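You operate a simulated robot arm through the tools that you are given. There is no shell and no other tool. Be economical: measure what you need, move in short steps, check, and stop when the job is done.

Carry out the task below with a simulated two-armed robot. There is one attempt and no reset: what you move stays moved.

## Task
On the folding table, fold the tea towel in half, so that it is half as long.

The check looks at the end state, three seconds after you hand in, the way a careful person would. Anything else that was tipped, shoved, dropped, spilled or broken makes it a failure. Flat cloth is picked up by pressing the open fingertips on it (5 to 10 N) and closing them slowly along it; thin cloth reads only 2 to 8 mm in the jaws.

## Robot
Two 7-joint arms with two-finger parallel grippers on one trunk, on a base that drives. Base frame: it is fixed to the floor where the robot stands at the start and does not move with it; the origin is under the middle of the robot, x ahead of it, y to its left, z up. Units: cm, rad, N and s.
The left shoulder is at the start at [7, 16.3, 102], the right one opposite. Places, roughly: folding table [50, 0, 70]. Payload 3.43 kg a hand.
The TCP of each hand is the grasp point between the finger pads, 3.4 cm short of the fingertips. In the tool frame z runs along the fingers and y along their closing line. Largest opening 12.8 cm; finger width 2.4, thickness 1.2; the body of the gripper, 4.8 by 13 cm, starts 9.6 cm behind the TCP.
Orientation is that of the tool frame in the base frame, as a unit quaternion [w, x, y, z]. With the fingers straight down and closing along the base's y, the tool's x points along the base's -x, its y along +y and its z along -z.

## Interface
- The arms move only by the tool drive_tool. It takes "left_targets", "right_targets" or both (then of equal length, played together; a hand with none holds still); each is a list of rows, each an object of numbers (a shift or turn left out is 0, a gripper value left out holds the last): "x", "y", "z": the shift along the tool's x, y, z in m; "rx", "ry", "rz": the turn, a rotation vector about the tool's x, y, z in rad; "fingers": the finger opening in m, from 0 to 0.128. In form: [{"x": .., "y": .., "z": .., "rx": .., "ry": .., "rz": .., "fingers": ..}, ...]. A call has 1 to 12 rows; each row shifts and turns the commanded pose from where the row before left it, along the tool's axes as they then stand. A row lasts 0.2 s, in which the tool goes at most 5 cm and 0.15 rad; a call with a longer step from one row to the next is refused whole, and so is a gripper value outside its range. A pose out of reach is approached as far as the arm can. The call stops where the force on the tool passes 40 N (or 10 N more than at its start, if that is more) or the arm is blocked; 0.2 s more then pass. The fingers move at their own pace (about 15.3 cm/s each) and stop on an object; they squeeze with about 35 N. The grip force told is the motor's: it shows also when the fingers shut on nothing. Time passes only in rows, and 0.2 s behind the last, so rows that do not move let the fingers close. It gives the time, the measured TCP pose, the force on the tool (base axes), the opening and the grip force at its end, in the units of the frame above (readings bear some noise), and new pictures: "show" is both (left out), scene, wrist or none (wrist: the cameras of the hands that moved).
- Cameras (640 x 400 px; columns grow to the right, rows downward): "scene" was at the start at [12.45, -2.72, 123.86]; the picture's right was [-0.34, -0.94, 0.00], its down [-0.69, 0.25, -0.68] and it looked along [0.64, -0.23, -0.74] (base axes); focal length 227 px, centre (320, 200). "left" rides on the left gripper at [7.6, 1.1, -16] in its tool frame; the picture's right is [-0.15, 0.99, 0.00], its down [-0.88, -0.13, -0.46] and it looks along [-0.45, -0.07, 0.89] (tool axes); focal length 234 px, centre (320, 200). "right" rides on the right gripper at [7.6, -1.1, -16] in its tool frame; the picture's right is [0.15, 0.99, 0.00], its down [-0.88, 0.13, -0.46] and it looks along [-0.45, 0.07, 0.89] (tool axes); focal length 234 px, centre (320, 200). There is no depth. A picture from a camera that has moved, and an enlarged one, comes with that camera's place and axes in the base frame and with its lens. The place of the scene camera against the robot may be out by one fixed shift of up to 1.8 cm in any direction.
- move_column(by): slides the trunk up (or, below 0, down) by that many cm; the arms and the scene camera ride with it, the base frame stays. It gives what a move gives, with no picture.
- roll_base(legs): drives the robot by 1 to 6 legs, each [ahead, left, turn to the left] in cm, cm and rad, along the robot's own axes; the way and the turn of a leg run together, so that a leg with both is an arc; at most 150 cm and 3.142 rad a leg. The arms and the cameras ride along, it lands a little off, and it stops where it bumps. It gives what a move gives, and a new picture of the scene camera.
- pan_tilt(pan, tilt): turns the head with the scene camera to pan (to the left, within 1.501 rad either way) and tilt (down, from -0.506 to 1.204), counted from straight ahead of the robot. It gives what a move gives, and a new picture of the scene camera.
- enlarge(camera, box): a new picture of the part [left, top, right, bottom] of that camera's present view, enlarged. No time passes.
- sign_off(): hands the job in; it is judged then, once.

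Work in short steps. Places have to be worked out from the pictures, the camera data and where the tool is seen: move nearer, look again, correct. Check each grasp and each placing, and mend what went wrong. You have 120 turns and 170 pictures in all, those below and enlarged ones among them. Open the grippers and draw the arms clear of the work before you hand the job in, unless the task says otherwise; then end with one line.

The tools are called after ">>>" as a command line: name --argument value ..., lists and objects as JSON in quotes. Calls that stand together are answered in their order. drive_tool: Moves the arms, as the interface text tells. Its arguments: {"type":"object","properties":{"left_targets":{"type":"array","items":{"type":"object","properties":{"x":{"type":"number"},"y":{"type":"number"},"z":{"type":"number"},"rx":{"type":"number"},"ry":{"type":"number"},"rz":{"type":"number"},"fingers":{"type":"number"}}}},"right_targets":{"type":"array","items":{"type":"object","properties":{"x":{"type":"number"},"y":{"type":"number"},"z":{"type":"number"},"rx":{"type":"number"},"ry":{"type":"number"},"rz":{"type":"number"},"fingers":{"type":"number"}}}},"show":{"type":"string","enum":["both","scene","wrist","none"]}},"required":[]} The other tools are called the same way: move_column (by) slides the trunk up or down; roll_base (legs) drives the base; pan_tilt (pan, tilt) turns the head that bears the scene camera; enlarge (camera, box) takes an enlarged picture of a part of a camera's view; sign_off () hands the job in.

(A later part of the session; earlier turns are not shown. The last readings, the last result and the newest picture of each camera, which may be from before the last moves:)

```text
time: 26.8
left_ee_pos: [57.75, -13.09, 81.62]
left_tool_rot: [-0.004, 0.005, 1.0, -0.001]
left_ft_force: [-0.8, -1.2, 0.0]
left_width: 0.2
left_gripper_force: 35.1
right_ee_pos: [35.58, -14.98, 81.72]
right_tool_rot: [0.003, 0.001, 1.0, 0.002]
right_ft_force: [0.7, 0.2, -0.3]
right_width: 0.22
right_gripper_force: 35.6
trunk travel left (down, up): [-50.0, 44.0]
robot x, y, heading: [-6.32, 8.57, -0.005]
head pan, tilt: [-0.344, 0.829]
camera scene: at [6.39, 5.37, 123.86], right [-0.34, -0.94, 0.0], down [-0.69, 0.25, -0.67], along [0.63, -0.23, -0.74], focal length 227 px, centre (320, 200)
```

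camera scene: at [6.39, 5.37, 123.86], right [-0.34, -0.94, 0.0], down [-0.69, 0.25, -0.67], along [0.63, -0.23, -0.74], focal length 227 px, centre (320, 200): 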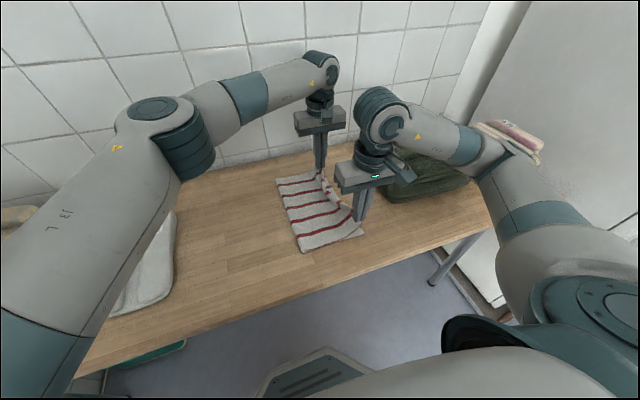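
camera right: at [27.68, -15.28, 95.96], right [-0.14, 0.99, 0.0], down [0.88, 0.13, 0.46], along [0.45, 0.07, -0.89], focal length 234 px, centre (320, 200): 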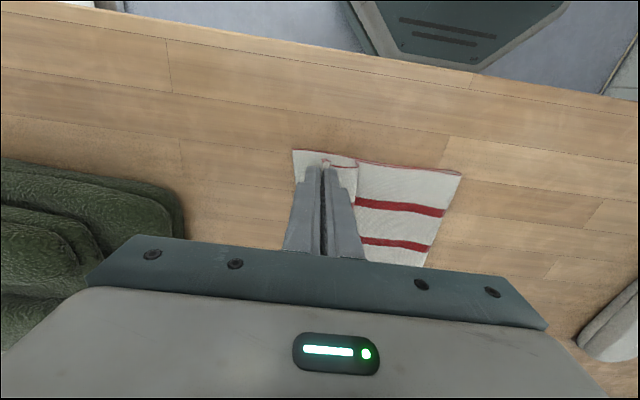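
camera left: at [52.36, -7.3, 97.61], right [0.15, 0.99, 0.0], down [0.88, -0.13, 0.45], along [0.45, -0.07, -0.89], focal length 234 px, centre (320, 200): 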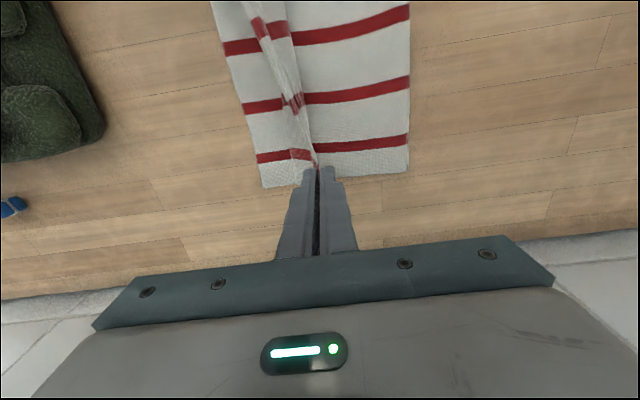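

Both hands sit at the right y. I lower 2.5 cm, restore the left's x by 0.8 cm, and look with the wrist cameras.

>>> drive_tool --left_targets '[{"x": -0.004, "z": 0.012}, {"x": -0.004, "z": 0.013}, {}]' --right_targets '[{"z": 0.012}, {"z": 0.013}, {}]' --show "wrist"

```text
time: 27.6
left_ee_pos: [58.67, -12.98, 79.08]
left_tool_rot: [-0.004, 0.004, 1.0, -0.002]
left_ft_force: [0.4, 0.0, 0.9]
left_width: 0.2
left_gripper_force: 35.0
right_ee_pos: [35.53, -14.85, 79.17]
right_tool_rot: [0.004, 0.002, 1.0, 0.002]
right_ft_force: [-0.1, 0.0, 0.5]
right_width: 0.21
right_gripper_force: 35.8
trunk travel left (down, up): [-50.0, 44.0]
robot x, y, heading: [-6.38, 8.49, -0.001]
head pan, tilt: [-0.344, 0.829]
camera right: at [27.79, -16.06, 95.14], right [-0.14, 0.99, 0.0], down [0.88, 0.12, 0.46], along [0.46, 0.07, -0.89], focal length 234 px, centre (320, 200)
camera left: at [51.22, -11.73, 95.16], right [0.15, 0.99, -0.01], down [0.88, -0.14, 0.45], along [0.44, -0.07, -0.89], focal length 234 px, centre (320, 200)
```

right: 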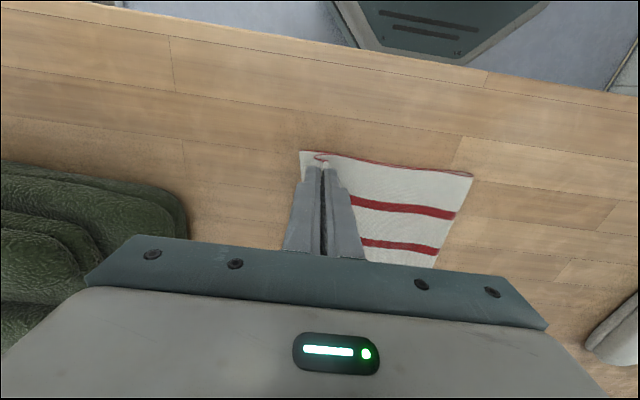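
left: 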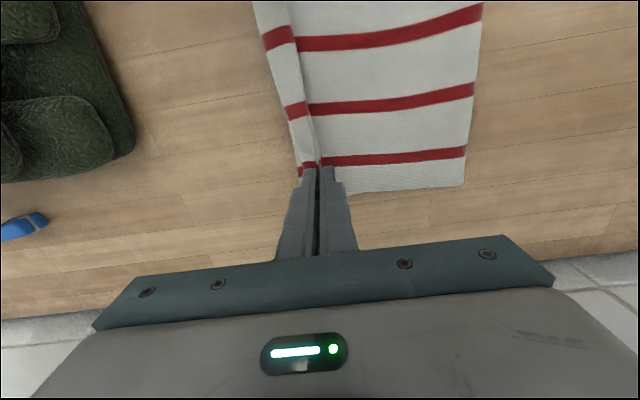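

Alignment is good: the lower edge shows 2–3 cm beyond each pinch, which is what the tail and pleat will cover. I lower to just touching and open slowly.

>>> drive_tool --left_targets '[{"z": 0.008}, {"z": 0.008}, {"z": 0.004}, {}, {"fingers": 0.01}, {"fingers": 0.02}, {"fingers": 0.03}, {}]' --right_targets '[{"y": 0.003, "z": 0.008}, {"z": 0.008}, {"z": 0.004}, {}, {"fingers": 0.01}, {"fingers": 0.02}, {"fingers": 0.03}, {}]' --show "wrist"

```text
time: 29.4
left_ee_pos: [58.6, -13.08, 77.14]
left_tool_rot: [-0.003, 0.005, 1.0, -0.003]
left_ft_force: [-0.2, 0.4, -0.5]
left_width: 3.01
left_gripper_force: 0.1
right_ee_pos: [35.51, -14.61, 77.15]
right_tool_rot: [0.004, 0.002, 1.0, 0.001]
right_ft_force: [-0.1, -1.4, -0.2]
right_width: 2.99
right_gripper_force: 0.0
trunk travel left (down, up): [-50.0, 44.0]
robot x, y, heading: [-5.79, 7.97, -0.002]
head pan, tilt: [-0.344, 0.829]
camera right: at [27.77, -15.87, 93.16], right [-0.14, 0.99, 0.0], down [0.88, 0.12, 0.46], along [0.46, 0.07, -0.89], focal length 234 px, centre (320, 200)
camera left: at [51.15, -11.79, 93.1], right [0.15, 0.99, -0.01], down [0.88, -0.14, 0.45], along [0.44, -0.07, -0.89], focal length 234 px, centre (320, 200)
```

right: 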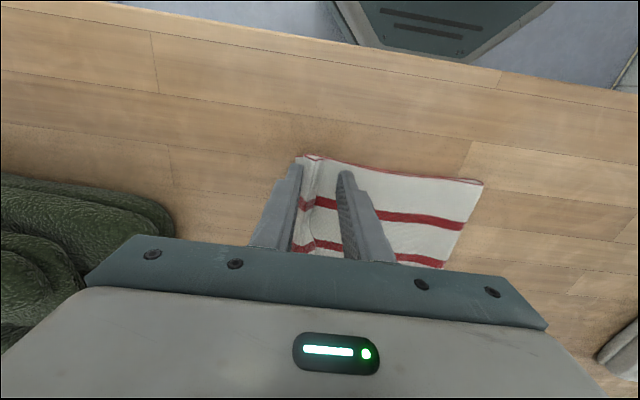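
left: 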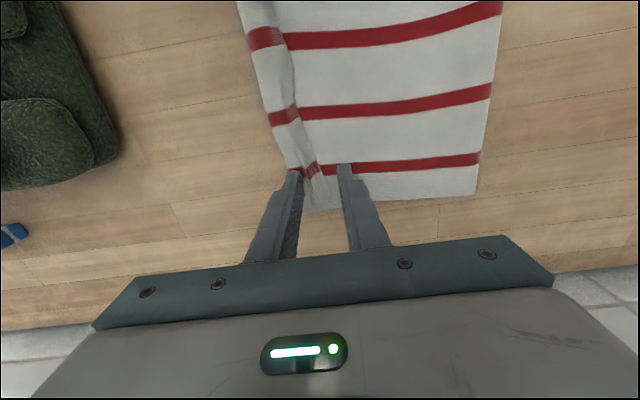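

Both are released. I lift clear gently and look at how the edge lies.

>>> drive_tool --left_targets '[{"z": -0.01}, {"z": -0.02}, {"z": -0.03}, {"z": -0.03}, {}, {}]' --right_targets '[{"z": -0.01}, {"z": -0.02}, {"z": -0.03}, {"z": -0.03}, {}, {}]'

>>> enlarge --camera "left" --box '[180, 0, 500, 200]'

>>> enlarge --camera "right" --box '[200, 100, 520, 300]'

```text
time: 30.8
left_ee_pos: [58.52, -13.13, 86.15]
left_tool_rot: [-0.004, 0.004, 1.0, -0.003]
left_ft_force: [0.8, 0.1, 0.2]
left_width: 2.97
left_gripper_force: 0.1
right_ee_pos: [35.36, -14.76, 86.35]
right_tool_rot: [0.004, 0.003, 1.0, 0.002]
right_ft_force: [0.0, -0.8, 0.0]
right_width: 2.99
right_gripper_force: 0.0
trunk travel left (down, up): [-50.0, 44.0]
robot x, y, heading: [-6.03, 8.03, -0.004]
head pan, tilt: [-0.344, 0.829]
camera scene: at [6.35, 5.54, 123.87], right [-0.34, -0.94, 0.0], down [-0.69, 0.25, -0.68], along [0.64, -0.23, -0.74], focal length 227 px, centre (320, 200)
camera right: at [27.7, -15.96, 102.35], right [-0.14, 0.99, 0.0], down [0.88, 0.12, 0.46], along [0.46, 0.07, -0.89], focal length 234 px, centre (320, 200)
camera left: at [51.14, -11.73, 102.28], right [0.15, 0.99, -0.01], down [0.88, -0.14, 0.45], along [0.44, -0.07, -0.89], focal length 234 px, centre (320, 200)
```

scene: 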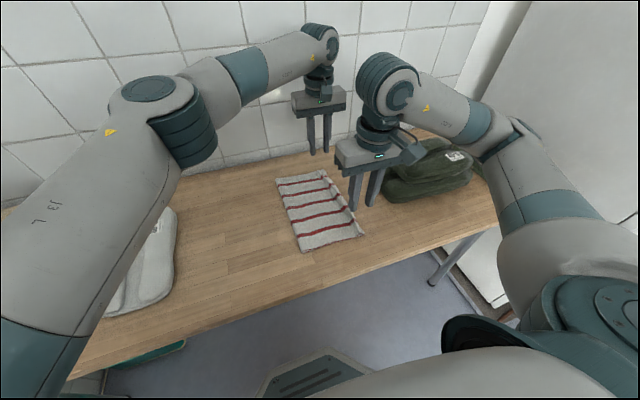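
right: 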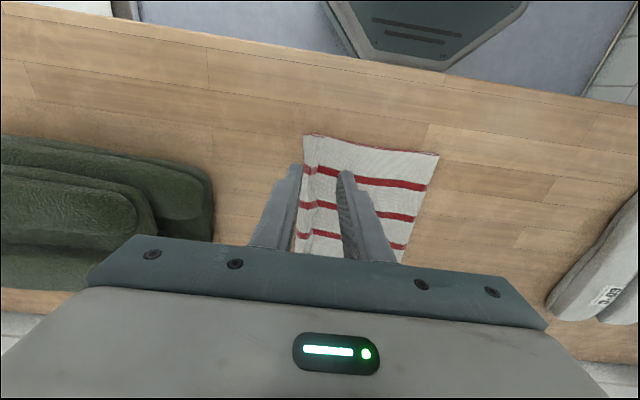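
left: 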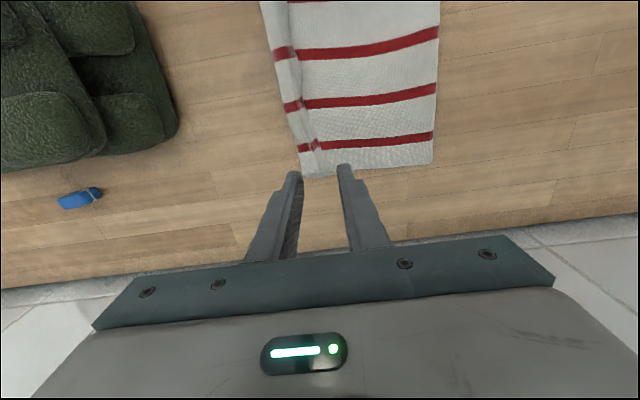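

```text
2.00 times, centred on (340, 100) of left
camera zoom: at [51.14, -11.73, 102.28], right [0.15, 0.99, -0.01], down [0.88, -0.14, 0.45], along [0.44, -0.07, -0.89], focal length 468 px, centre (280, 400)
```

zoom: 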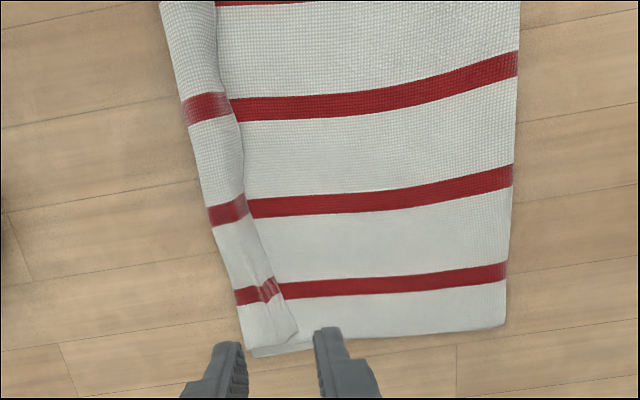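

```text
2.00 times, centred on (360, 200) of right
camera zoom: at [27.7, -15.96, 102.35], right [-0.14, 0.99, 0.0], down [0.88, 0.12, 0.46], along [0.46, 0.07, -0.89], focal length 468 px, centre (240, 200)
```

zoom: 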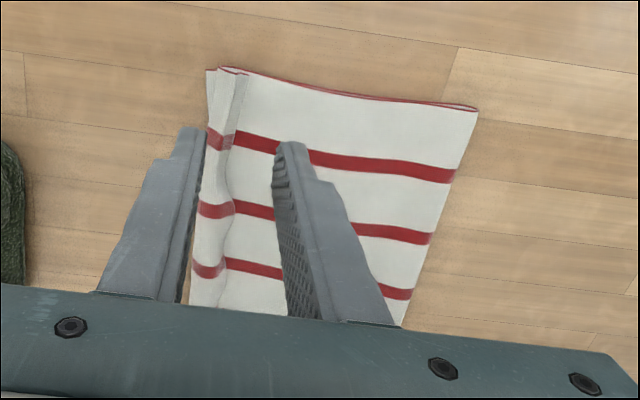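

A strip along the edge looks different, either a turned-back lip or the lower layer showing. I move the hands aside for a clear look.

>>> drive_tool --left_targets '[{"y": 0.03, "z": -0.02}, {"y": 0.04}, {"y": 0.04}, {}]' --right_targets '[{"z": -0.03}, {"y": -0.04, "z": -0.02}, {"y": -0.04}, {}]' --show "none"

>>> enlarge --camera "left" --box '[120, 0, 440, 200]'

>>> enlarge --camera "right" --box '[280, 80, 600, 280]'

>>> enlarge --camera "scene" --box '[240, 150, 400, 260]'

```text
time: 31.8
left_ee_pos: [58.5, -2.03, 88.22]
left_tool_rot: [-0.004, 0.005, 1.0, -0.002]
left_ft_force: [0.3, -0.8, -0.1]
left_width: 3.0
left_gripper_force: 0.0
right_ee_pos: [35.69, -22.87, 91.08]
right_tool_rot: [0.003, 0.002, 1.0, 0.002]
right_ft_force: [0.5, -0.6, 1.0]
right_width: 2.99
right_gripper_force: 0.1
trunk travel left (down, up): [-50.0, 44.0]
robot x, y, heading: [-6.15, 8.57, 0.001]
head pan, tilt: [-0.344, 0.829]
```

```text
2.00 times, centred on (280, 100) of left
camera zoom: at [51.13, -0.68, 104.2], right [0.15, 0.99, 0.0], down [0.88, -0.14, 0.45], along [0.44, -0.07, -0.89], focal length 468 px, centre (400, 400)
```

zoom: 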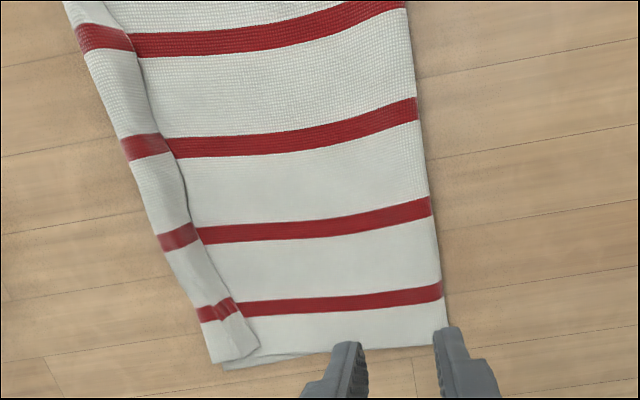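

```text
2.00 times, centred on (440, 180) of right
camera zoom: at [27.85, -23.98, 107.06], right [-0.14, 0.99, 0.0], down [0.88, 0.12, 0.46], along [0.46, 0.07, -0.89], focal length 468 px, centre (80, 240)
```

zoom: 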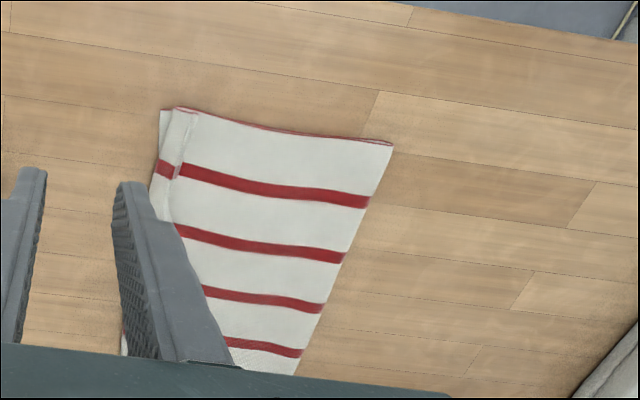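

```text
3.64 times, centred on (320, 205) of scene
camera zoom: at [6.41, 5.48, 123.86], right [-0.34, -0.94, 0.0], down [-0.69, 0.25, -0.67], along [0.63, -0.23, -0.74], focal length 824 px, centre (320, 182)
```

zoom: 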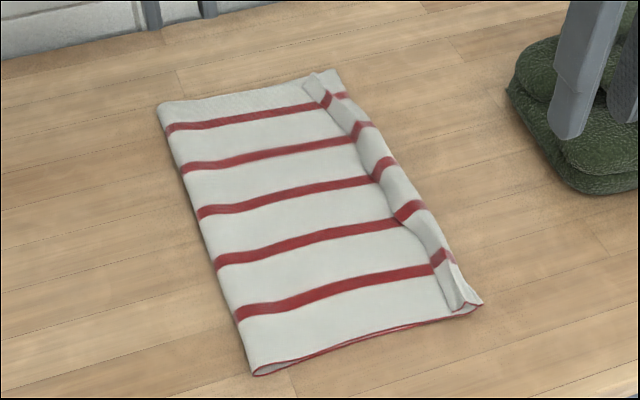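

The edge has a 2.5–3.5 cm lip turned back on top, so I need to unroll it. First I bring the right hand back and shift the base 8 cm right so the left arm can reach past the edge.

>>> drive_tool --left_targets '[{"y": 0.02}, {"fingers": 0.0}, {}]' --right_targets '[{"y": 0.045}, {"y": 0.045, "fingers": 0.0}, {}]' --show "none"

>>> roll_base --legs '[[0, -8, 0]]'

```text
time: 32.6
left_ee_pos: [58.69, -0.0, 88.15]
left_tool_rot: [-0.003, 0.005, 1.0, -0.002]
left_ft_force: [0.3, 0.3, 0.3]
left_width: 0.0
left_gripper_force: 33.0
right_ee_pos: [35.6, -13.99, 91.07]
right_tool_rot: [0.003, 0.003, 1.0, 0.001]
right_ft_force: [0.6, -0.1, -0.4]
right_width: 0.0
right_gripper_force: 33.6
trunk travel left (down, up): [-50.0, 44.0]
robot x, y, heading: [-6.24, 8.03, -0.004]
head pan, tilt: [-0.344, 0.829]
```

```text
time: 33.7
left_ee_pos: [58.62, -8.09, 88.06]
left_tool_rot: [-0.003, 0.004, 1.0, -0.002]
left_ft_force: [0.6, 0.0, 0.2]
left_width: 0.0
left_gripper_force: 33.1
right_ee_pos: [35.59, -21.88, 91.13]
right_tool_rot: [0.003, 0.003, 1.0, 0.002]
right_ft_force: [-0.3, 0.1, -0.6]
right_width: 0.01
right_gripper_force: 33.0
trunk travel left (down, up): [-50.0, 44.0]
robot x, y, heading: [-6.19, 0.17, 0.001]
head pan, tilt: [-0.344, 0.829]
camera scene: at [6.37, -2.5, 123.86], right [-0.34, -0.94, 0.0], down [-0.69, 0.25, -0.67], along [0.63, -0.23, -0.74], focal length 227 px, centre (320, 200)
```

scene: 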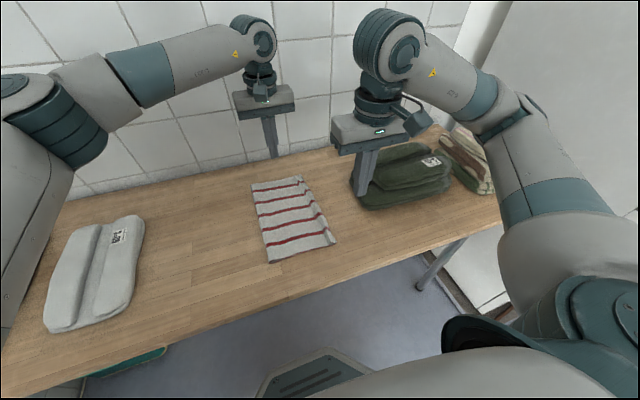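

I lower both closed hands inboard of the lip's free edge, a few mm above the top layer: left at (58.5, −9), right at (36, −11.2).

>>> drive_tool --left_targets '[{}, {"y": -0.009}, {}, {"z": 0.036}, {"z": 0.036}, {"z": 0.034}, {}]' --right_targets '[{"y": 0.036}, {"y": 0.036}, {"y": 0.035}, {"z": 0.046}, {"z": 0.046}, {"z": 0.044}, {}]' --show "wrist"

```text
time: 35.3
left_ee_pos: [57.9, -8.54, 78.15]
left_tool_rot: [0.001, 0.005, 1.0, -0.006]
left_ft_force: [0.9, 0.5, -0.2]
left_width: 0.01
left_gripper_force: 33.0
right_ee_pos: [35.21, -10.69, 78.24]
right_tool_rot: [0.011, 0.003, 1.0, -0.001]
right_ft_force: [0.1, -0.1, -0.7]
right_width: 0.01
right_gripper_force: 33.3
trunk travel left (down, up): [-50.0, 44.0]
robot x, y, heading: [-6.13, 0.16, -0.006]
head pan, tilt: [-0.344, 0.829]
camera right: at [27.3, -11.63, 94.07], right [-0.14, 0.99, -0.01], down [0.87, 0.13, 0.47], along [0.47, 0.06, -0.88], focal length 234 px, centre (320, 200)
camera left: at [50.37, -7.09, 94.13], right [0.16, 0.99, -0.01], down [0.88, -0.13, 0.46], along [0.45, -0.08, -0.89], focal length 234 px, centre (320, 200)
```

right: 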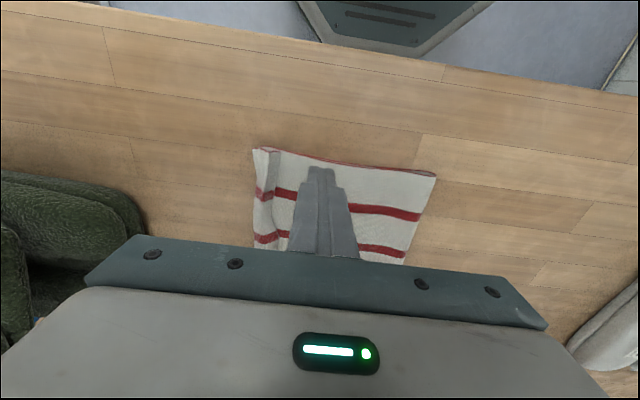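
left: 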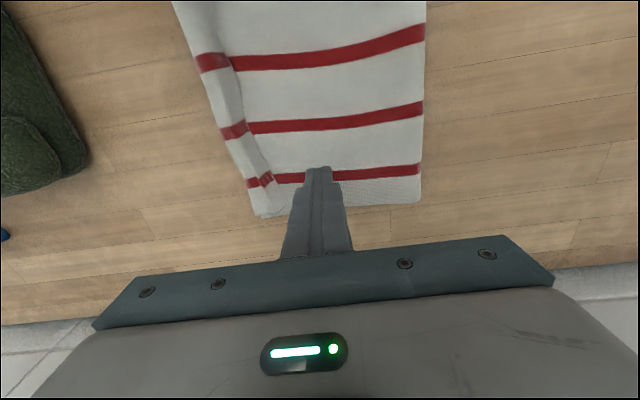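

I lower 1 cm to about 5 mm above the top layer and sweep −y slowly to push the lip over.

>>> drive_tool --left_targets '[{"z": 0.011}, {"y": -0.01}, {"y": -0.01}, {"y": -0.01}, {"y": -0.01}, {"y": -0.01}, {"y": -0.01}, {"y": -0.01}, {}]' --right_targets '[{"z": 0.011}, {"y": -0.01}, {"y": -0.01}, {"y": -0.01}, {"y": -0.01}, {"y": -0.01}, {"y": -0.01}, {}, {}]' --show "wrist"

```text
time: 36.2
left_ee_pos: [58.5, -11.1, 76.46]
left_tool_rot: [-0.002, 0.006, 1.0, -0.002]
left_ft_force: [-0.4, -0.4, 0.8]
left_width: 0.02
left_gripper_force: 33.0
right_ee_pos: [35.66, -13.21, 76.41]
right_tool_rot: [0.004, 0.003, 1.0, 0.005]
right_ft_force: [-0.8, -1.2, 4.5]
right_width: 0.02
right_gripper_force: 33.0
trunk travel left (down, up): [-50.0, 44.0]
robot x, y, heading: [-6.12, 0.01, -0.006]
head pan, tilt: [-0.344, 0.829]
stopped in row 4 (right hand): the force on the tool passed its limit (the readings are from after the stop); the commanded pose is now the measured one
camera right: at [27.94, -14.38, 92.35], right [-0.14, 0.99, 0.01], down [0.88, 0.12, 0.46], along [0.46, 0.07, -0.89], focal length 234 px, centre (320, 200)
camera left: at [51.04, -9.89, 92.44], right [0.16, 0.99, -0.01], down [0.88, -0.14, 0.45], along [0.45, -0.08, -0.89], focal length 234 px, centre (320, 200)
```

right: 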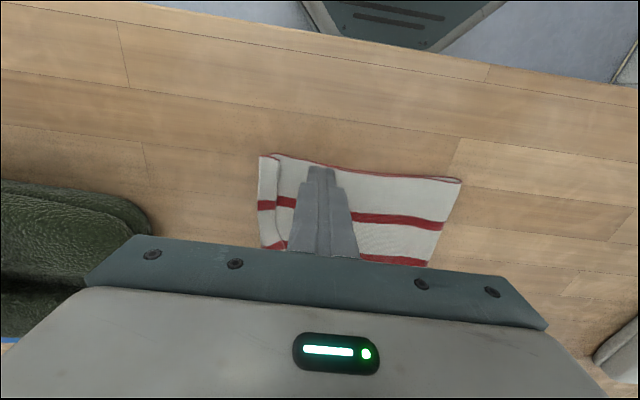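
left: 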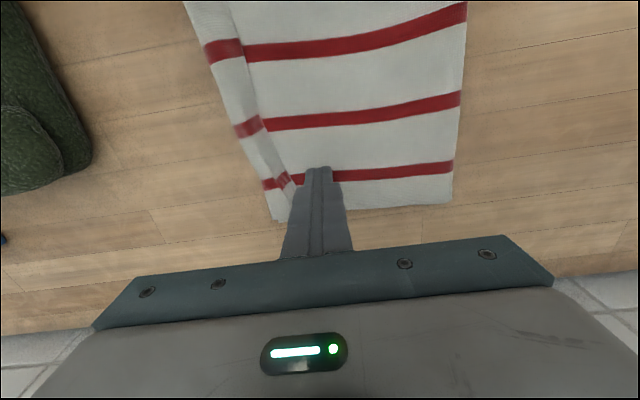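

I was lower than meant, since the readings lag, and I touched the table. I raise 5 mm and continue the sweep.

>>> drive_tool --left_targets '[{"z": -0.005}, {}, {"y": -0.01}, {"y": -0.01}, {"y": -0.01}, {"y": -0.01}, {"y": -0.01}, {"y": -0.01}, {"y": -0.01}, {}]' --right_targets '[{"z": -0.005}, {}, {"y": -0.01}, {"y": -0.01}, {"y": -0.01}, {"y": -0.01}, {"y": -0.01}, {"y": -0.01}, {}, {}]' --show "wrist"

>>> enlarge --camera "left" --box '[200, 0, 520, 200]'

>>> enlarge --camera "right" --box '[220, 80, 540, 280]'

```text
time: 38.4
left_ee_pos: [58.46, -18.24, 77.0]
left_tool_rot: [-0.004, 0.005, 1.0, -0.002]
left_ft_force: [0.6, 0.7, 0.2]
left_width: 0.0
left_gripper_force: 33.2
right_ee_pos: [35.72, -19.1, 76.96]
right_tool_rot: [0.003, 0.003, 1.0, 0.005]
right_ft_force: [-0.2, 0.5, -0.4]
right_width: 0.01
right_gripper_force: 33.3
trunk travel left (down, up): [-50.0, 44.0]
robot x, y, heading: [-6.18, 0.68, -0.004]
head pan, tilt: [-0.344, 0.829]
camera right: at [27.98, -20.29, 92.91], right [-0.14, 0.99, 0.01], down [0.88, 0.12, 0.46], along [0.46, 0.07, -0.89], focal length 234 px, centre (320, 200)
camera left: at [51.05, -16.92, 93.13], right [0.16, 0.99, -0.01], down [0.88, -0.14, 0.45], along [0.44, -0.07, -0.89], focal length 234 px, centre (320, 200)
```

right: 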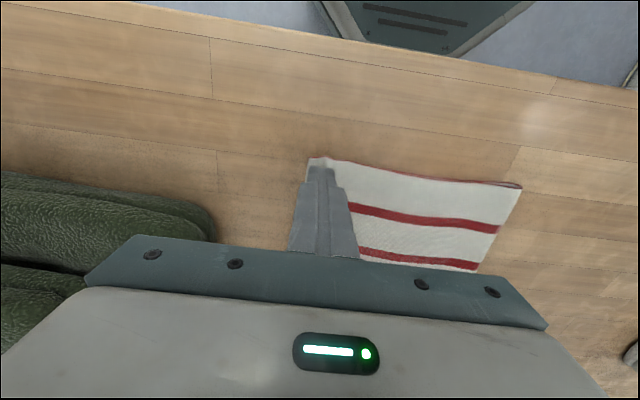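
left: 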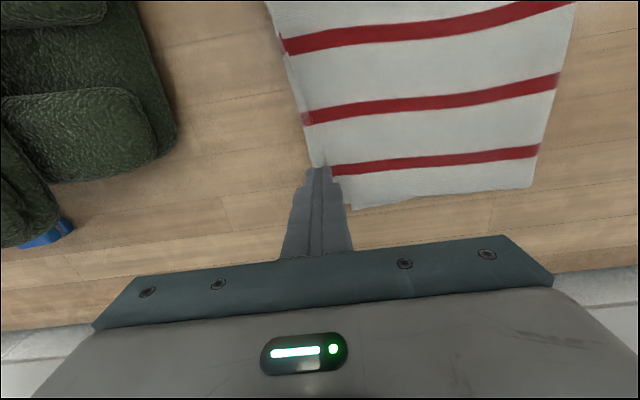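

```text
2.00 times, centred on (360, 100) of left
camera zoom: at [51.05, -16.92, 93.13], right [0.16, 0.99, -0.01], down [0.88, -0.14, 0.45], along [0.44, -0.07, -0.89], focal length 468 px, centre (240, 400)
```

zoom: 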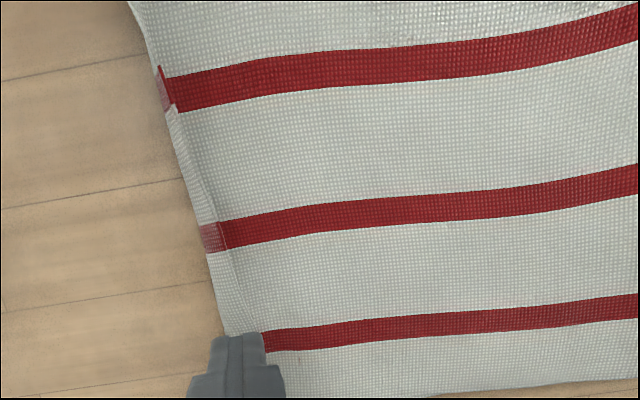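

```text
2.00 times, centred on (380, 180) of right
camera zoom: at [27.98, -20.29, 92.91], right [-0.14, 0.99, 0.01], down [0.88, 0.12, 0.46], along [0.46, 0.07, -0.89], focal length 468 px, centre (200, 240)
```

zoom: 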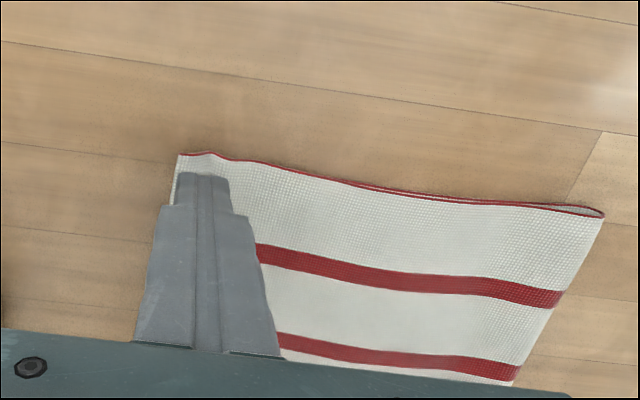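

The sweep unrolled the lip on both sides. I lift straight up and inspect.

>>> drive_tool --left_targets '[{"z": -0.02}, {"z": -0.04}, {"z": -0.04}, {"y": 0.045, "z": -0.02}, {"y": 0.05}, {"y": 0.05}, {}]' --right_targets '[{"z": -0.02}, {"z": -0.04}, {"z": -0.04}, {"z": -0.05}, {"y": -0.04, "z": -0.01}, {"y": -0.02}, {}]' --show "none"

>>> enlarge --camera "left" --box '[80, 0, 400, 200]'

>>> enlarge --camera "right" --box '[280, 80, 600, 280]'

>>> enlarge --camera "scene" --box '[220, 155, 380, 275]'

```text
time: 40.0
left_ee_pos: [58.55, -3.66, 89.12]
left_tool_rot: [-0.003, 0.005, 1.0, -0.002]
left_ft_force: [-0.1, -0.3, -0.3]
left_width: 0.0
left_gripper_force: 33.3
right_ee_pos: [35.68, -25.32, 92.82]
right_tool_rot: [0.004, 0.003, 1.0, 0.006]
right_ft_force: [-1.1, 0.2, -0.5]
right_width: 0.0
right_gripper_force: 32.8
trunk travel left (down, up): [-50.0, 44.0]
robot x, y, heading: [-5.9, 0.6, -0.002]
head pan, tilt: [-0.344, 0.829]
```

```text
2.00 times, centred on (240, 100) of left
camera zoom: at [51.1, -2.41, 105.14], right [0.16, 0.99, 0.0], down [0.88, -0.14, 0.45], along [0.44, -0.07, -0.89], focal length 468 px, centre (480, 400)
```

zoom: 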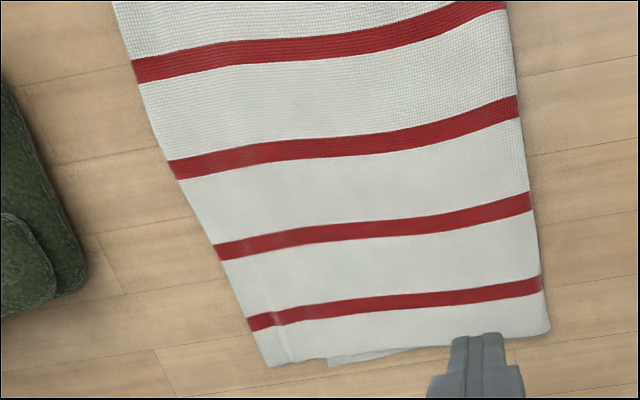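

```text
2.00 times, centred on (440, 180) of right
camera zoom: at [27.86, -26.65, 108.75], right [-0.14, 0.99, 0.01], down [0.88, 0.12, 0.46], along [0.46, 0.08, -0.89], focal length 468 px, centre (80, 240)
```

zoom: 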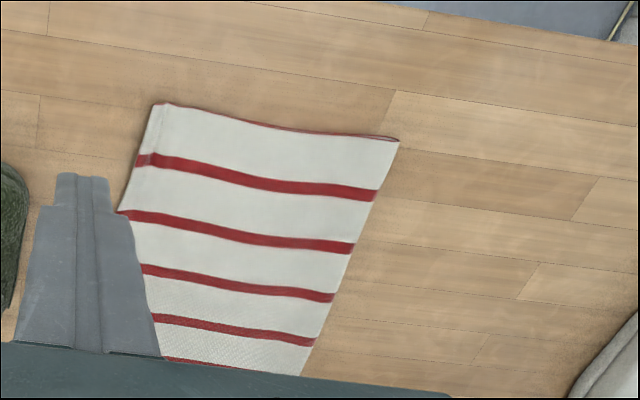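

```text
3.33 times, centred on (300, 215) of scene
camera zoom: at [6.4, -2.52, 123.86], right [-0.34, -0.94, 0.0], down [-0.69, 0.25, -0.67], along [0.63, -0.23, -0.74], focal length 755 px, centre (387, 150)
```

zoom: 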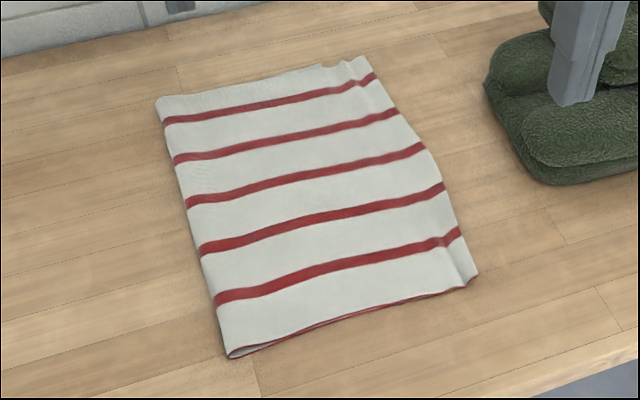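

The lip is gone and the top layer lies flat, but its edge overhangs the lower one by about 4 cm at the far corner and 2 cm at the near one. I'll re-pinch the overhang and re-lay it with some slack; first I move over the corners.

>>> drive_tool --left_targets '[{"y": -0.045}, {"x": -0.003, "y": -0.05, "fingers": 0.026}, {"y": -0.052}, {"z": 0.035}, {"z": 0.035}, {"z": 0.03}, {}, {}]' --right_targets '[{"y": 0.03}, {"x": -0.004, "y": 0.039, "fingers": 0.026}, {"z": 0.02}, {"z": 0.045}, {"z": 0.045}, {"z": 0.03}, {}, {}]' --show "wrist"

```text
refused: row 3 steps farther than a row can; nothing moved
```

Resending with smaller steps.

>>> drive_tool --left_targets '[{"y": -0.045}, {"x": -0.003, "y": -0.049, "fingers": 0.026}, {"y": -0.049}, {"z": 0.035}, {"z": 0.035}, {"z": 0.03}, {}, {}]' --right_targets '[{"y": 0.03}, {"x": -0.004, "y": 0.039, "fingers": 0.026}, {"z": 0.02}, {"z": 0.045}, {"z": 0.045}, {"z": 0.03}, {}, {}]' --show "wrist"

```text
time: 41.8
left_ee_pos: [58.79, -17.97, 79.18]
left_tool_rot: [-0.004, 0.004, 1.0, -0.001]
left_ft_force: [-0.2, 0.4, 0.1]
left_width: 2.61
left_gripper_force: 0.1
right_ee_pos: [36.02, -18.02, 78.91]
right_tool_rot: [0.004, 0.003, 1.0, 0.005]
right_ft_force: [0.4, 0.0, -0.9]
right_width: 2.61
right_gripper_force: 0.1
trunk travel left (down, up): [-50.0, 44.0]
robot x, y, heading: [-5.97, 0.17, -0.001]
head pan, tilt: [-0.344, 0.829]
camera right: at [28.33, -19.3, 94.82], right [-0.14, 0.99, 0.01], down [0.88, 0.12, 0.46], along [0.46, 0.07, -0.89], focal length 234 px, centre (320, 200)
camera left: at [51.34, -16.67, 95.2], right [0.16, 0.99, 0.0], down [0.88, -0.14, 0.45], along [0.44, -0.07, -0.89], focal length 234 px, centre (320, 200)
```

right: 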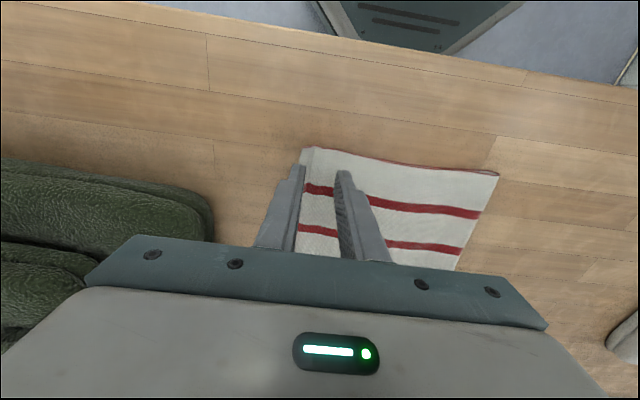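
left: 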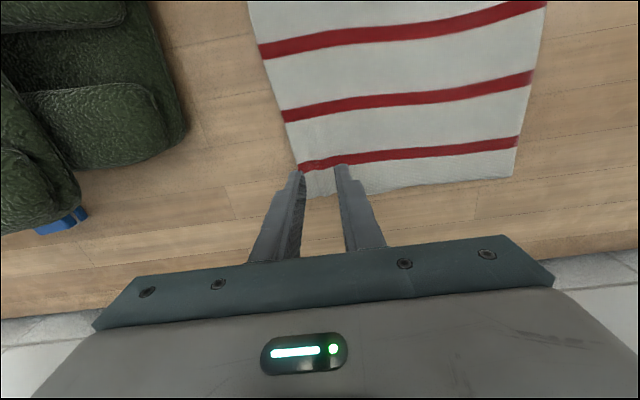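

The edge lies at y≈−20 under both hands. I shift −4 mm, descend and check contact.

>>> drive_tool --left_targets '[{"y": -0.005, "z": 0.01, "fingers": 0.024}, {"z": 0.01}, {"z": 0.005}, {"z": 0.002}, {}]' --right_targets '[{"y": -0.005, "z": 0.01, "fingers": 0.024}, {"z": 0.01}, {"z": 0.003}, {"z": 0.001}, {}]' --show "none"

>>> enlarge --camera "left" --box '[240, 120, 440, 245]'

>>> enlarge --camera "right" --box '[240, 120, 440, 245]'

```text
time: 43.0
left_ee_pos: [58.72, -18.49, 76.41]
left_tool_rot: [-0.002, 0.005, 1.0, -0.002]
left_ft_force: [0.1, -0.3, 2.7]
left_width: 2.41
left_gripper_force: 0.1
right_ee_pos: [36.01, -18.63, 76.52]
right_tool_rot: [0.003, 0.003, 1.0, 0.004]
right_ft_force: [0.3, -0.3, 0.0]
right_width: 2.42
right_gripper_force: 0.1
trunk travel left (down, up): [-50.0, 44.0]
robot x, y, heading: [-6.15, 0.74, -0.005]
head pan, tilt: [-0.344, 0.829]
```

```text
3.20 times, centred on (340, 182) of left
camera zoom: at [51.3, -17.11, 92.38], right [0.16, 0.99, 0.0], down [0.88, -0.14, 0.45], along [0.44, -0.07, -0.89], focal length 749 px, centre (256, 256)
```

zoom: 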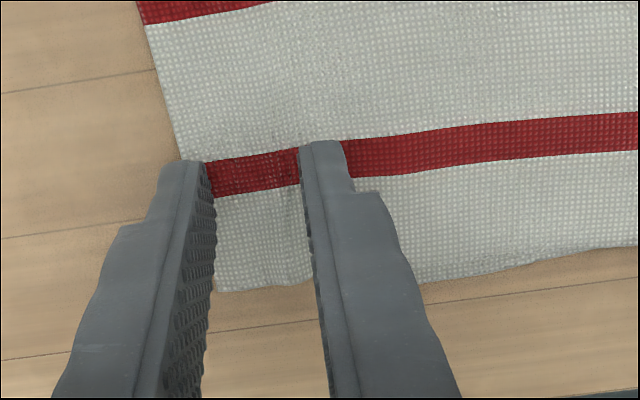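

```text
3.20 times, centred on (340, 182) of right
camera zoom: at [28.34, -19.91, 92.43], right [-0.14, 0.99, 0.01], down [0.88, 0.12, 0.46], along [0.46, 0.07, -0.89], focal length 749 px, centre (256, 256)
```

zoom: 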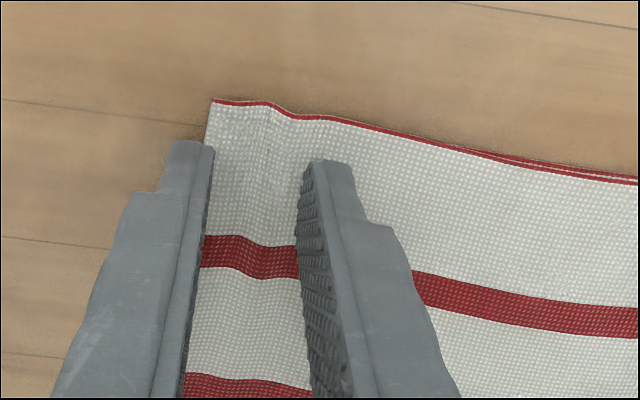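

Both outer fingers sit right at the overhanging edge. I close slowly with light pressure.

>>> drive_tool --left_targets '[{"fingers": 0.02}, {"z": 0.001, "fingers": 0.016}, {"fingers": 0.012}, {"fingers": 0.008}, {"fingers": 0.004}, {"fingers": 0.0}, {}, {}]' --right_targets '[{"z": 0.001, "fingers": 0.02}, {"fingers": 0.016}, {"fingers": 0.012}, {"fingers": 0.008}, {"fingers": 0.004}, {"fingers": 0.0}, {}, {}]' --show "none"

>>> drive_tool --left_targets '[{"z": -0.01}, {"z": -0.015}, {"z": -0.015}, {}]' --right_targets '[{"z": -0.01}, {"z": -0.015}, {"z": -0.015}, {}]'

```text
time: 44.8
left_ee_pos: [58.8, -18.53, 76.41]
left_tool_rot: [-0.003, 0.005, 1.0, -0.003]
left_ft_force: [1.4, -0.2, 11.7]
left_width: 0.0
left_gripper_force: 33.4
right_ee_pos: [36.02, -18.79, 76.53]
right_tool_rot: [0.003, 0.003, 1.0, 0.005]
right_ft_force: [0.9, 1.0, -0.6]
right_width: 0.23
right_gripper_force: 35.2
trunk travel left (down, up): [-50.0, 44.0]
robot x, y, heading: [-6.45, 0.34, -0.003]
head pan, tilt: [-0.344, 0.829]
```

```text
time: 45.8
left_ee_pos: [58.83, -18.42, 80.18]
left_tool_rot: [-0.003, 0.004, 1.0, -0.002]
left_ft_force: [0.0, 0.3, 0.5]
left_width: 0.0
left_gripper_force: 32.8
right_ee_pos: [36.07, -18.81, 80.69]
right_tool_rot: [0.004, 0.003, 1.0, 0.005]
right_ft_force: [0.0, 0.4, 0.6]
right_width: 0.19
right_gripper_force: 35.3
trunk travel left (down, up): [-50.0, 44.0]
robot x, y, heading: [-6.38, 0.58, -0.004]
head pan, tilt: [-0.344, 0.829]
camera scene: at [6.41, -2.39, 123.86], right [-0.34, -0.94, 0.0], down [-0.69, 0.25, -0.67], along [0.63, -0.23, -0.74], focal length 227 px, centre (320, 200)
camera right: at [28.29, -20.06, 96.51], right [-0.14, 0.99, 0.01], down [0.88, 0.12, 0.46], along [0.46, 0.07, -0.89], focal length 234 px, centre (320, 200)
camera left: at [51.37, -17.03, 96.19], right [0.16, 0.99, 0.0], down [0.88, -0.14, 0.45], along [0.44, -0.07, -0.89], focal length 234 px, centre (320, 200)
```

scene: 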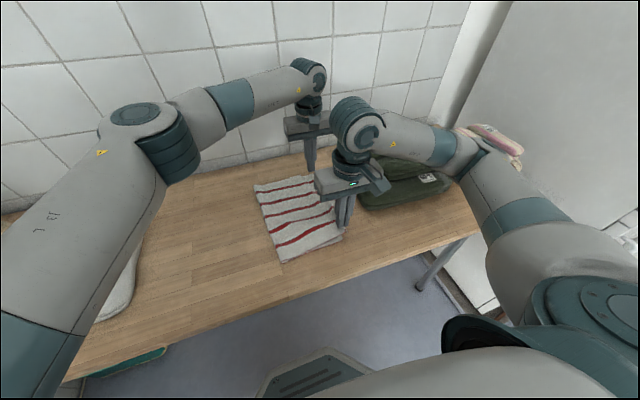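
right: 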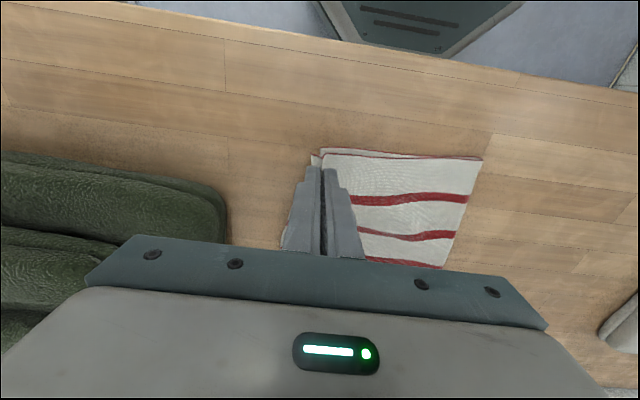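
left: 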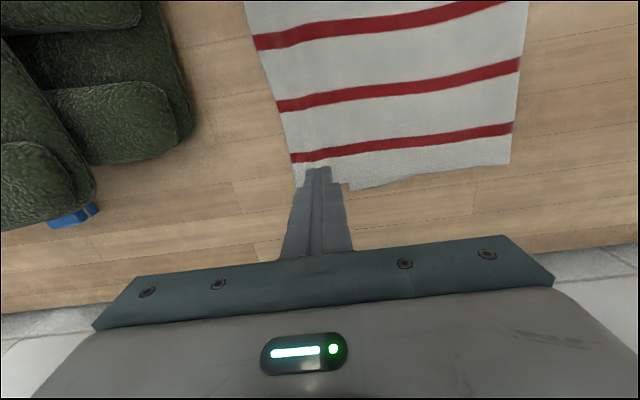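

The left pinch missed (0.0 mm); the right one holds. I reopen the left, press a bit firmer and retry.

>>> drive_tool --left_targets '[{"fingers": 0.026}, {"y": 0.003, "z": 0.015}, {"z": 0.015}, {"z": 0.008}, {"z": 0.003}, {"fingers": 0.02}, {"fingers": 0.015}, {"fingers": 0.01}, {"fingers": 0.005}, {"fingers": 0.0}, {}, {}]' --show "wrist"

```text
time: 48.4
left_ee_pos: [58.67, -18.14, 76.25]
left_tool_rot: [-0.003, 0.005, 1.0, -0.003]
left_ft_force: [3.3, 1.9, 24.2]
left_width: 0.21
left_gripper_force: 35.1
right_ee_pos: [35.89, -18.71, 80.76]
right_tool_rot: [0.004, 0.002, 1.0, 0.005]
right_ft_force: [0.5, -0.7, -0.4]
right_width: 0.19
right_gripper_force: 34.9
trunk travel left (down, up): [-50.0, 44.0]
robot x, y, heading: [-6.2, 0.39, 0.001]
head pan, tilt: [-0.344, 0.829]
camera left: at [51.14, -16.74, 92.34], right [0.16, 0.99, -0.01], down [0.88, -0.14, 0.45], along [0.45, -0.07, -0.89], focal length 234 px, centre (320, 200)
```

left: 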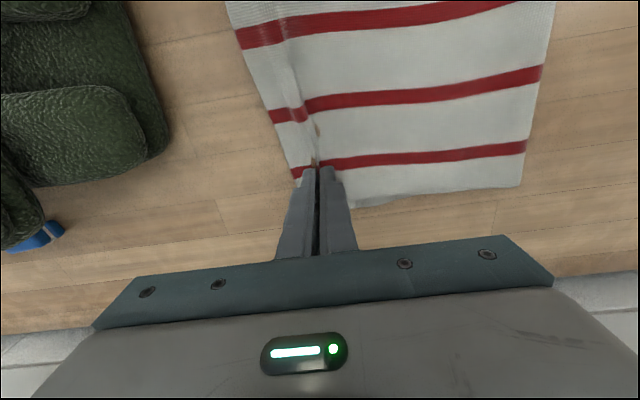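

Both now hold. I lift the left level with the right, then bring both back up and inward to give slack to the fold.

>>> drive_tool --left_targets '[{"z": -0.015}, {"z": -0.015}, {"z": -0.014}, {}, {"y": 0.018, "z": -0.012}, {"y": 0.018, "z": -0.012}, {"y": 0.018, "z": -0.012}, {"y": 0.018, "z": -0.012}, {"y": 0.018, "z": -0.012}, {}]' --right_targets '[{}, {}, {}, {}, {"y": 0.018, "z": -0.012}, {"y": 0.018, "z": -0.012}, {"y": 0.018, "z": -0.012}, {"y": 0.018, "z": -0.012}, {"y": 0.018, "z": -0.012}, {}]'

```text
time: 50.6
left_ee_pos: [58.96, -9.07, 86.46]
left_tool_rot: [-0.003, 0.005, 1.0, -0.001]
left_ft_force: [0.5, -0.3, 0.6]
left_width: 0.22
left_gripper_force: 35.0
right_ee_pos: [36.09, -9.76, 86.73]
right_tool_rot: [0.003, 0.003, 1.0, 0.005]
right_ft_force: [0.3, -1.2, -0.3]
right_width: 0.18
right_gripper_force: 35.6
trunk travel left (down, up): [-50.0, 44.0]
robot x, y, heading: [-5.85, 0.55, -0.003]
head pan, tilt: [-0.344, 0.829]
camera scene: at [6.4, -2.48, 123.86], right [-0.34, -0.94, 0.0], down [-0.69, 0.25, -0.67], along [0.63, -0.23, -0.74], focal length 227 px, centre (320, 200)
camera right: at [28.33, -11.06, 102.63], right [-0.14, 0.99, 0.01], down [0.88, 0.12, 0.46], along [0.46, 0.07, -0.89], focal length 234 px, centre (320, 200)
camera left: at [51.5, -7.77, 102.51], right [0.16, 0.99, 0.0], down [0.88, -0.14, 0.45], along [0.44, -0.07, -0.89], focal length 234 px, centre (320, 200)
```

scene: 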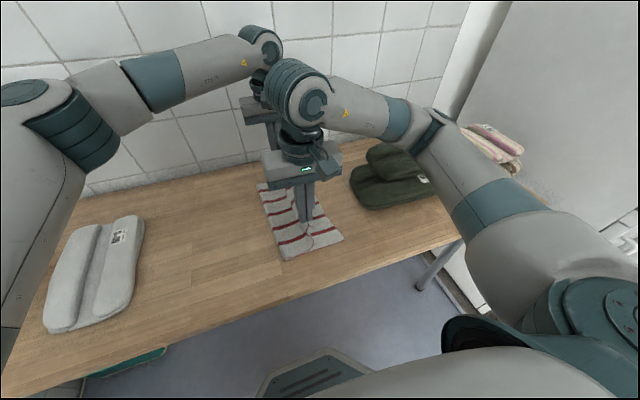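
right: 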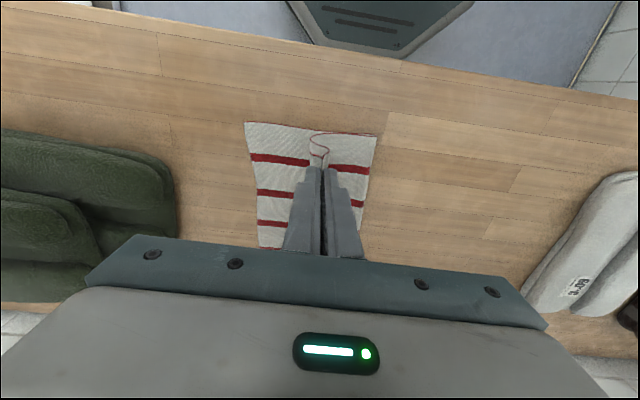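
left: 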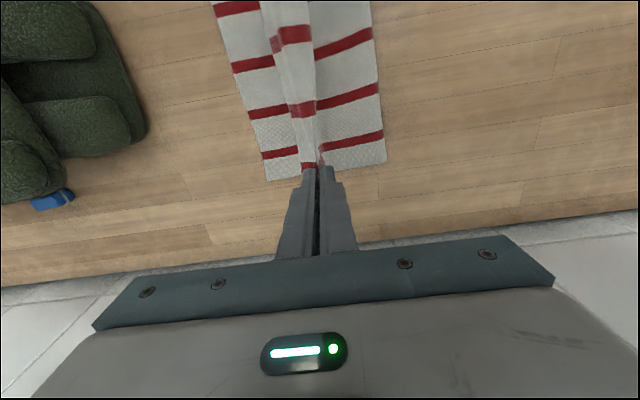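

The lower edge is clearly visible: about y −19.4 near and −17.0 far. I lay the held edge down so it coincides, with pinches going to about −17.6 near and −15.3 far, stopping just above the cloth.

>>> drive_tool --left_targets '[{"y": -0.019, "z": 0.01}, {"y": -0.019, "z": 0.01}, {"y": -0.012, "z": 0.018}, {"y": -0.012, "z": 0.018}, {"z": 0.016}, {"z": 0.014}, {}]' --right_targets '[{"y": -0.024, "z": 0.01}, {"y": -0.024, "z": 0.01}, {"y": -0.015, "z": 0.018}, {"y": -0.015, "z": 0.018}, {"z": 0.016}, {"z": 0.016}, {}]'

```text
time: 52.2
left_ee_pos: [58.98, -15.35, 77.92]
left_tool_rot: [-0.003, 0.004, 1.0, -0.001]
left_ft_force: [1.5, 0.1, -0.5]
left_width: 0.23
left_gripper_force: 35.2
right_ee_pos: [36.08, -17.43, 77.64]
right_tool_rot: [0.003, 0.003, 1.0, 0.006]
right_ft_force: [0.0, -0.4, -0.9]
right_width: 0.2
right_gripper_force: 35.0
trunk travel left (down, up): [-50.0, 44.0]
robot x, y, heading: [-6.02, 0.4, -0.006]
head pan, tilt: [-0.344, 0.829]
camera scene: at [6.38, -2.36, 123.87], right [-0.34, -0.94, 0.0], down [-0.69, 0.25, -0.68], along [0.63, -0.23, -0.74], focal length 227 px, centre (320, 200)
camera right: at [28.34, -18.73, 93.6], right [-0.14, 0.99, 0.01], down [0.88, 0.12, 0.46], along [0.46, 0.07, -0.89], focal length 234 px, centre (320, 200)
camera left: at [51.49, -14.0, 93.94], right [0.16, 0.99, -0.01], down [0.88, -0.14, 0.45], along [0.44, -0.07, -0.89], focal length 234 px, centre (320, 200)
```

scene: 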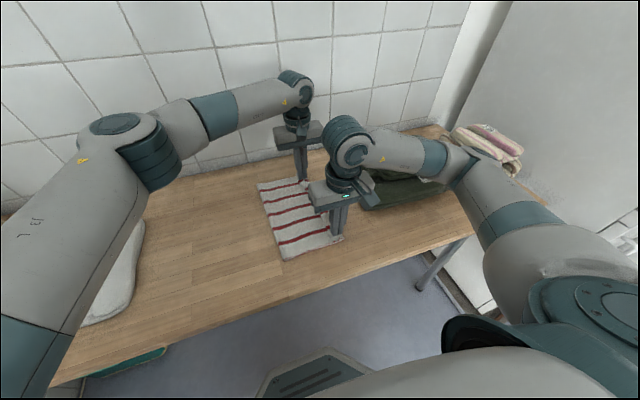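
right: 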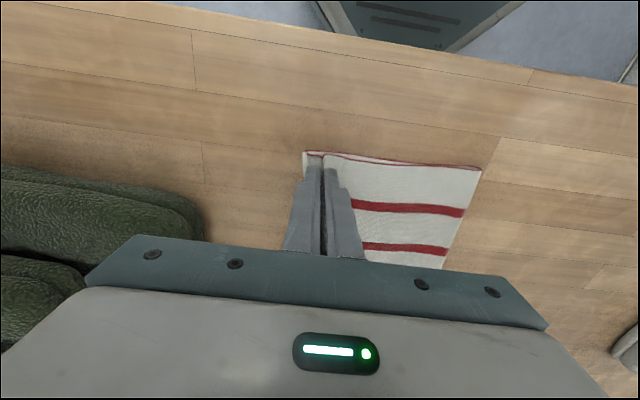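
left: 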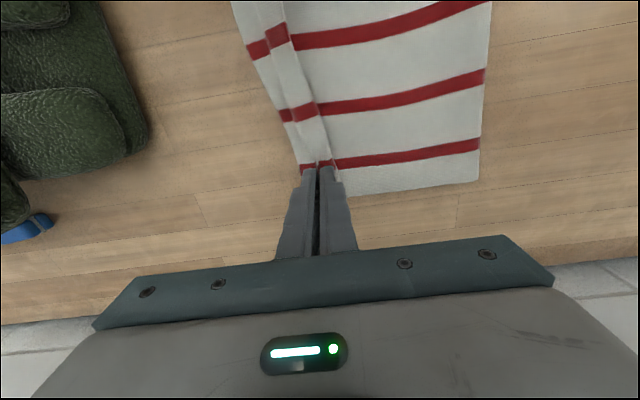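

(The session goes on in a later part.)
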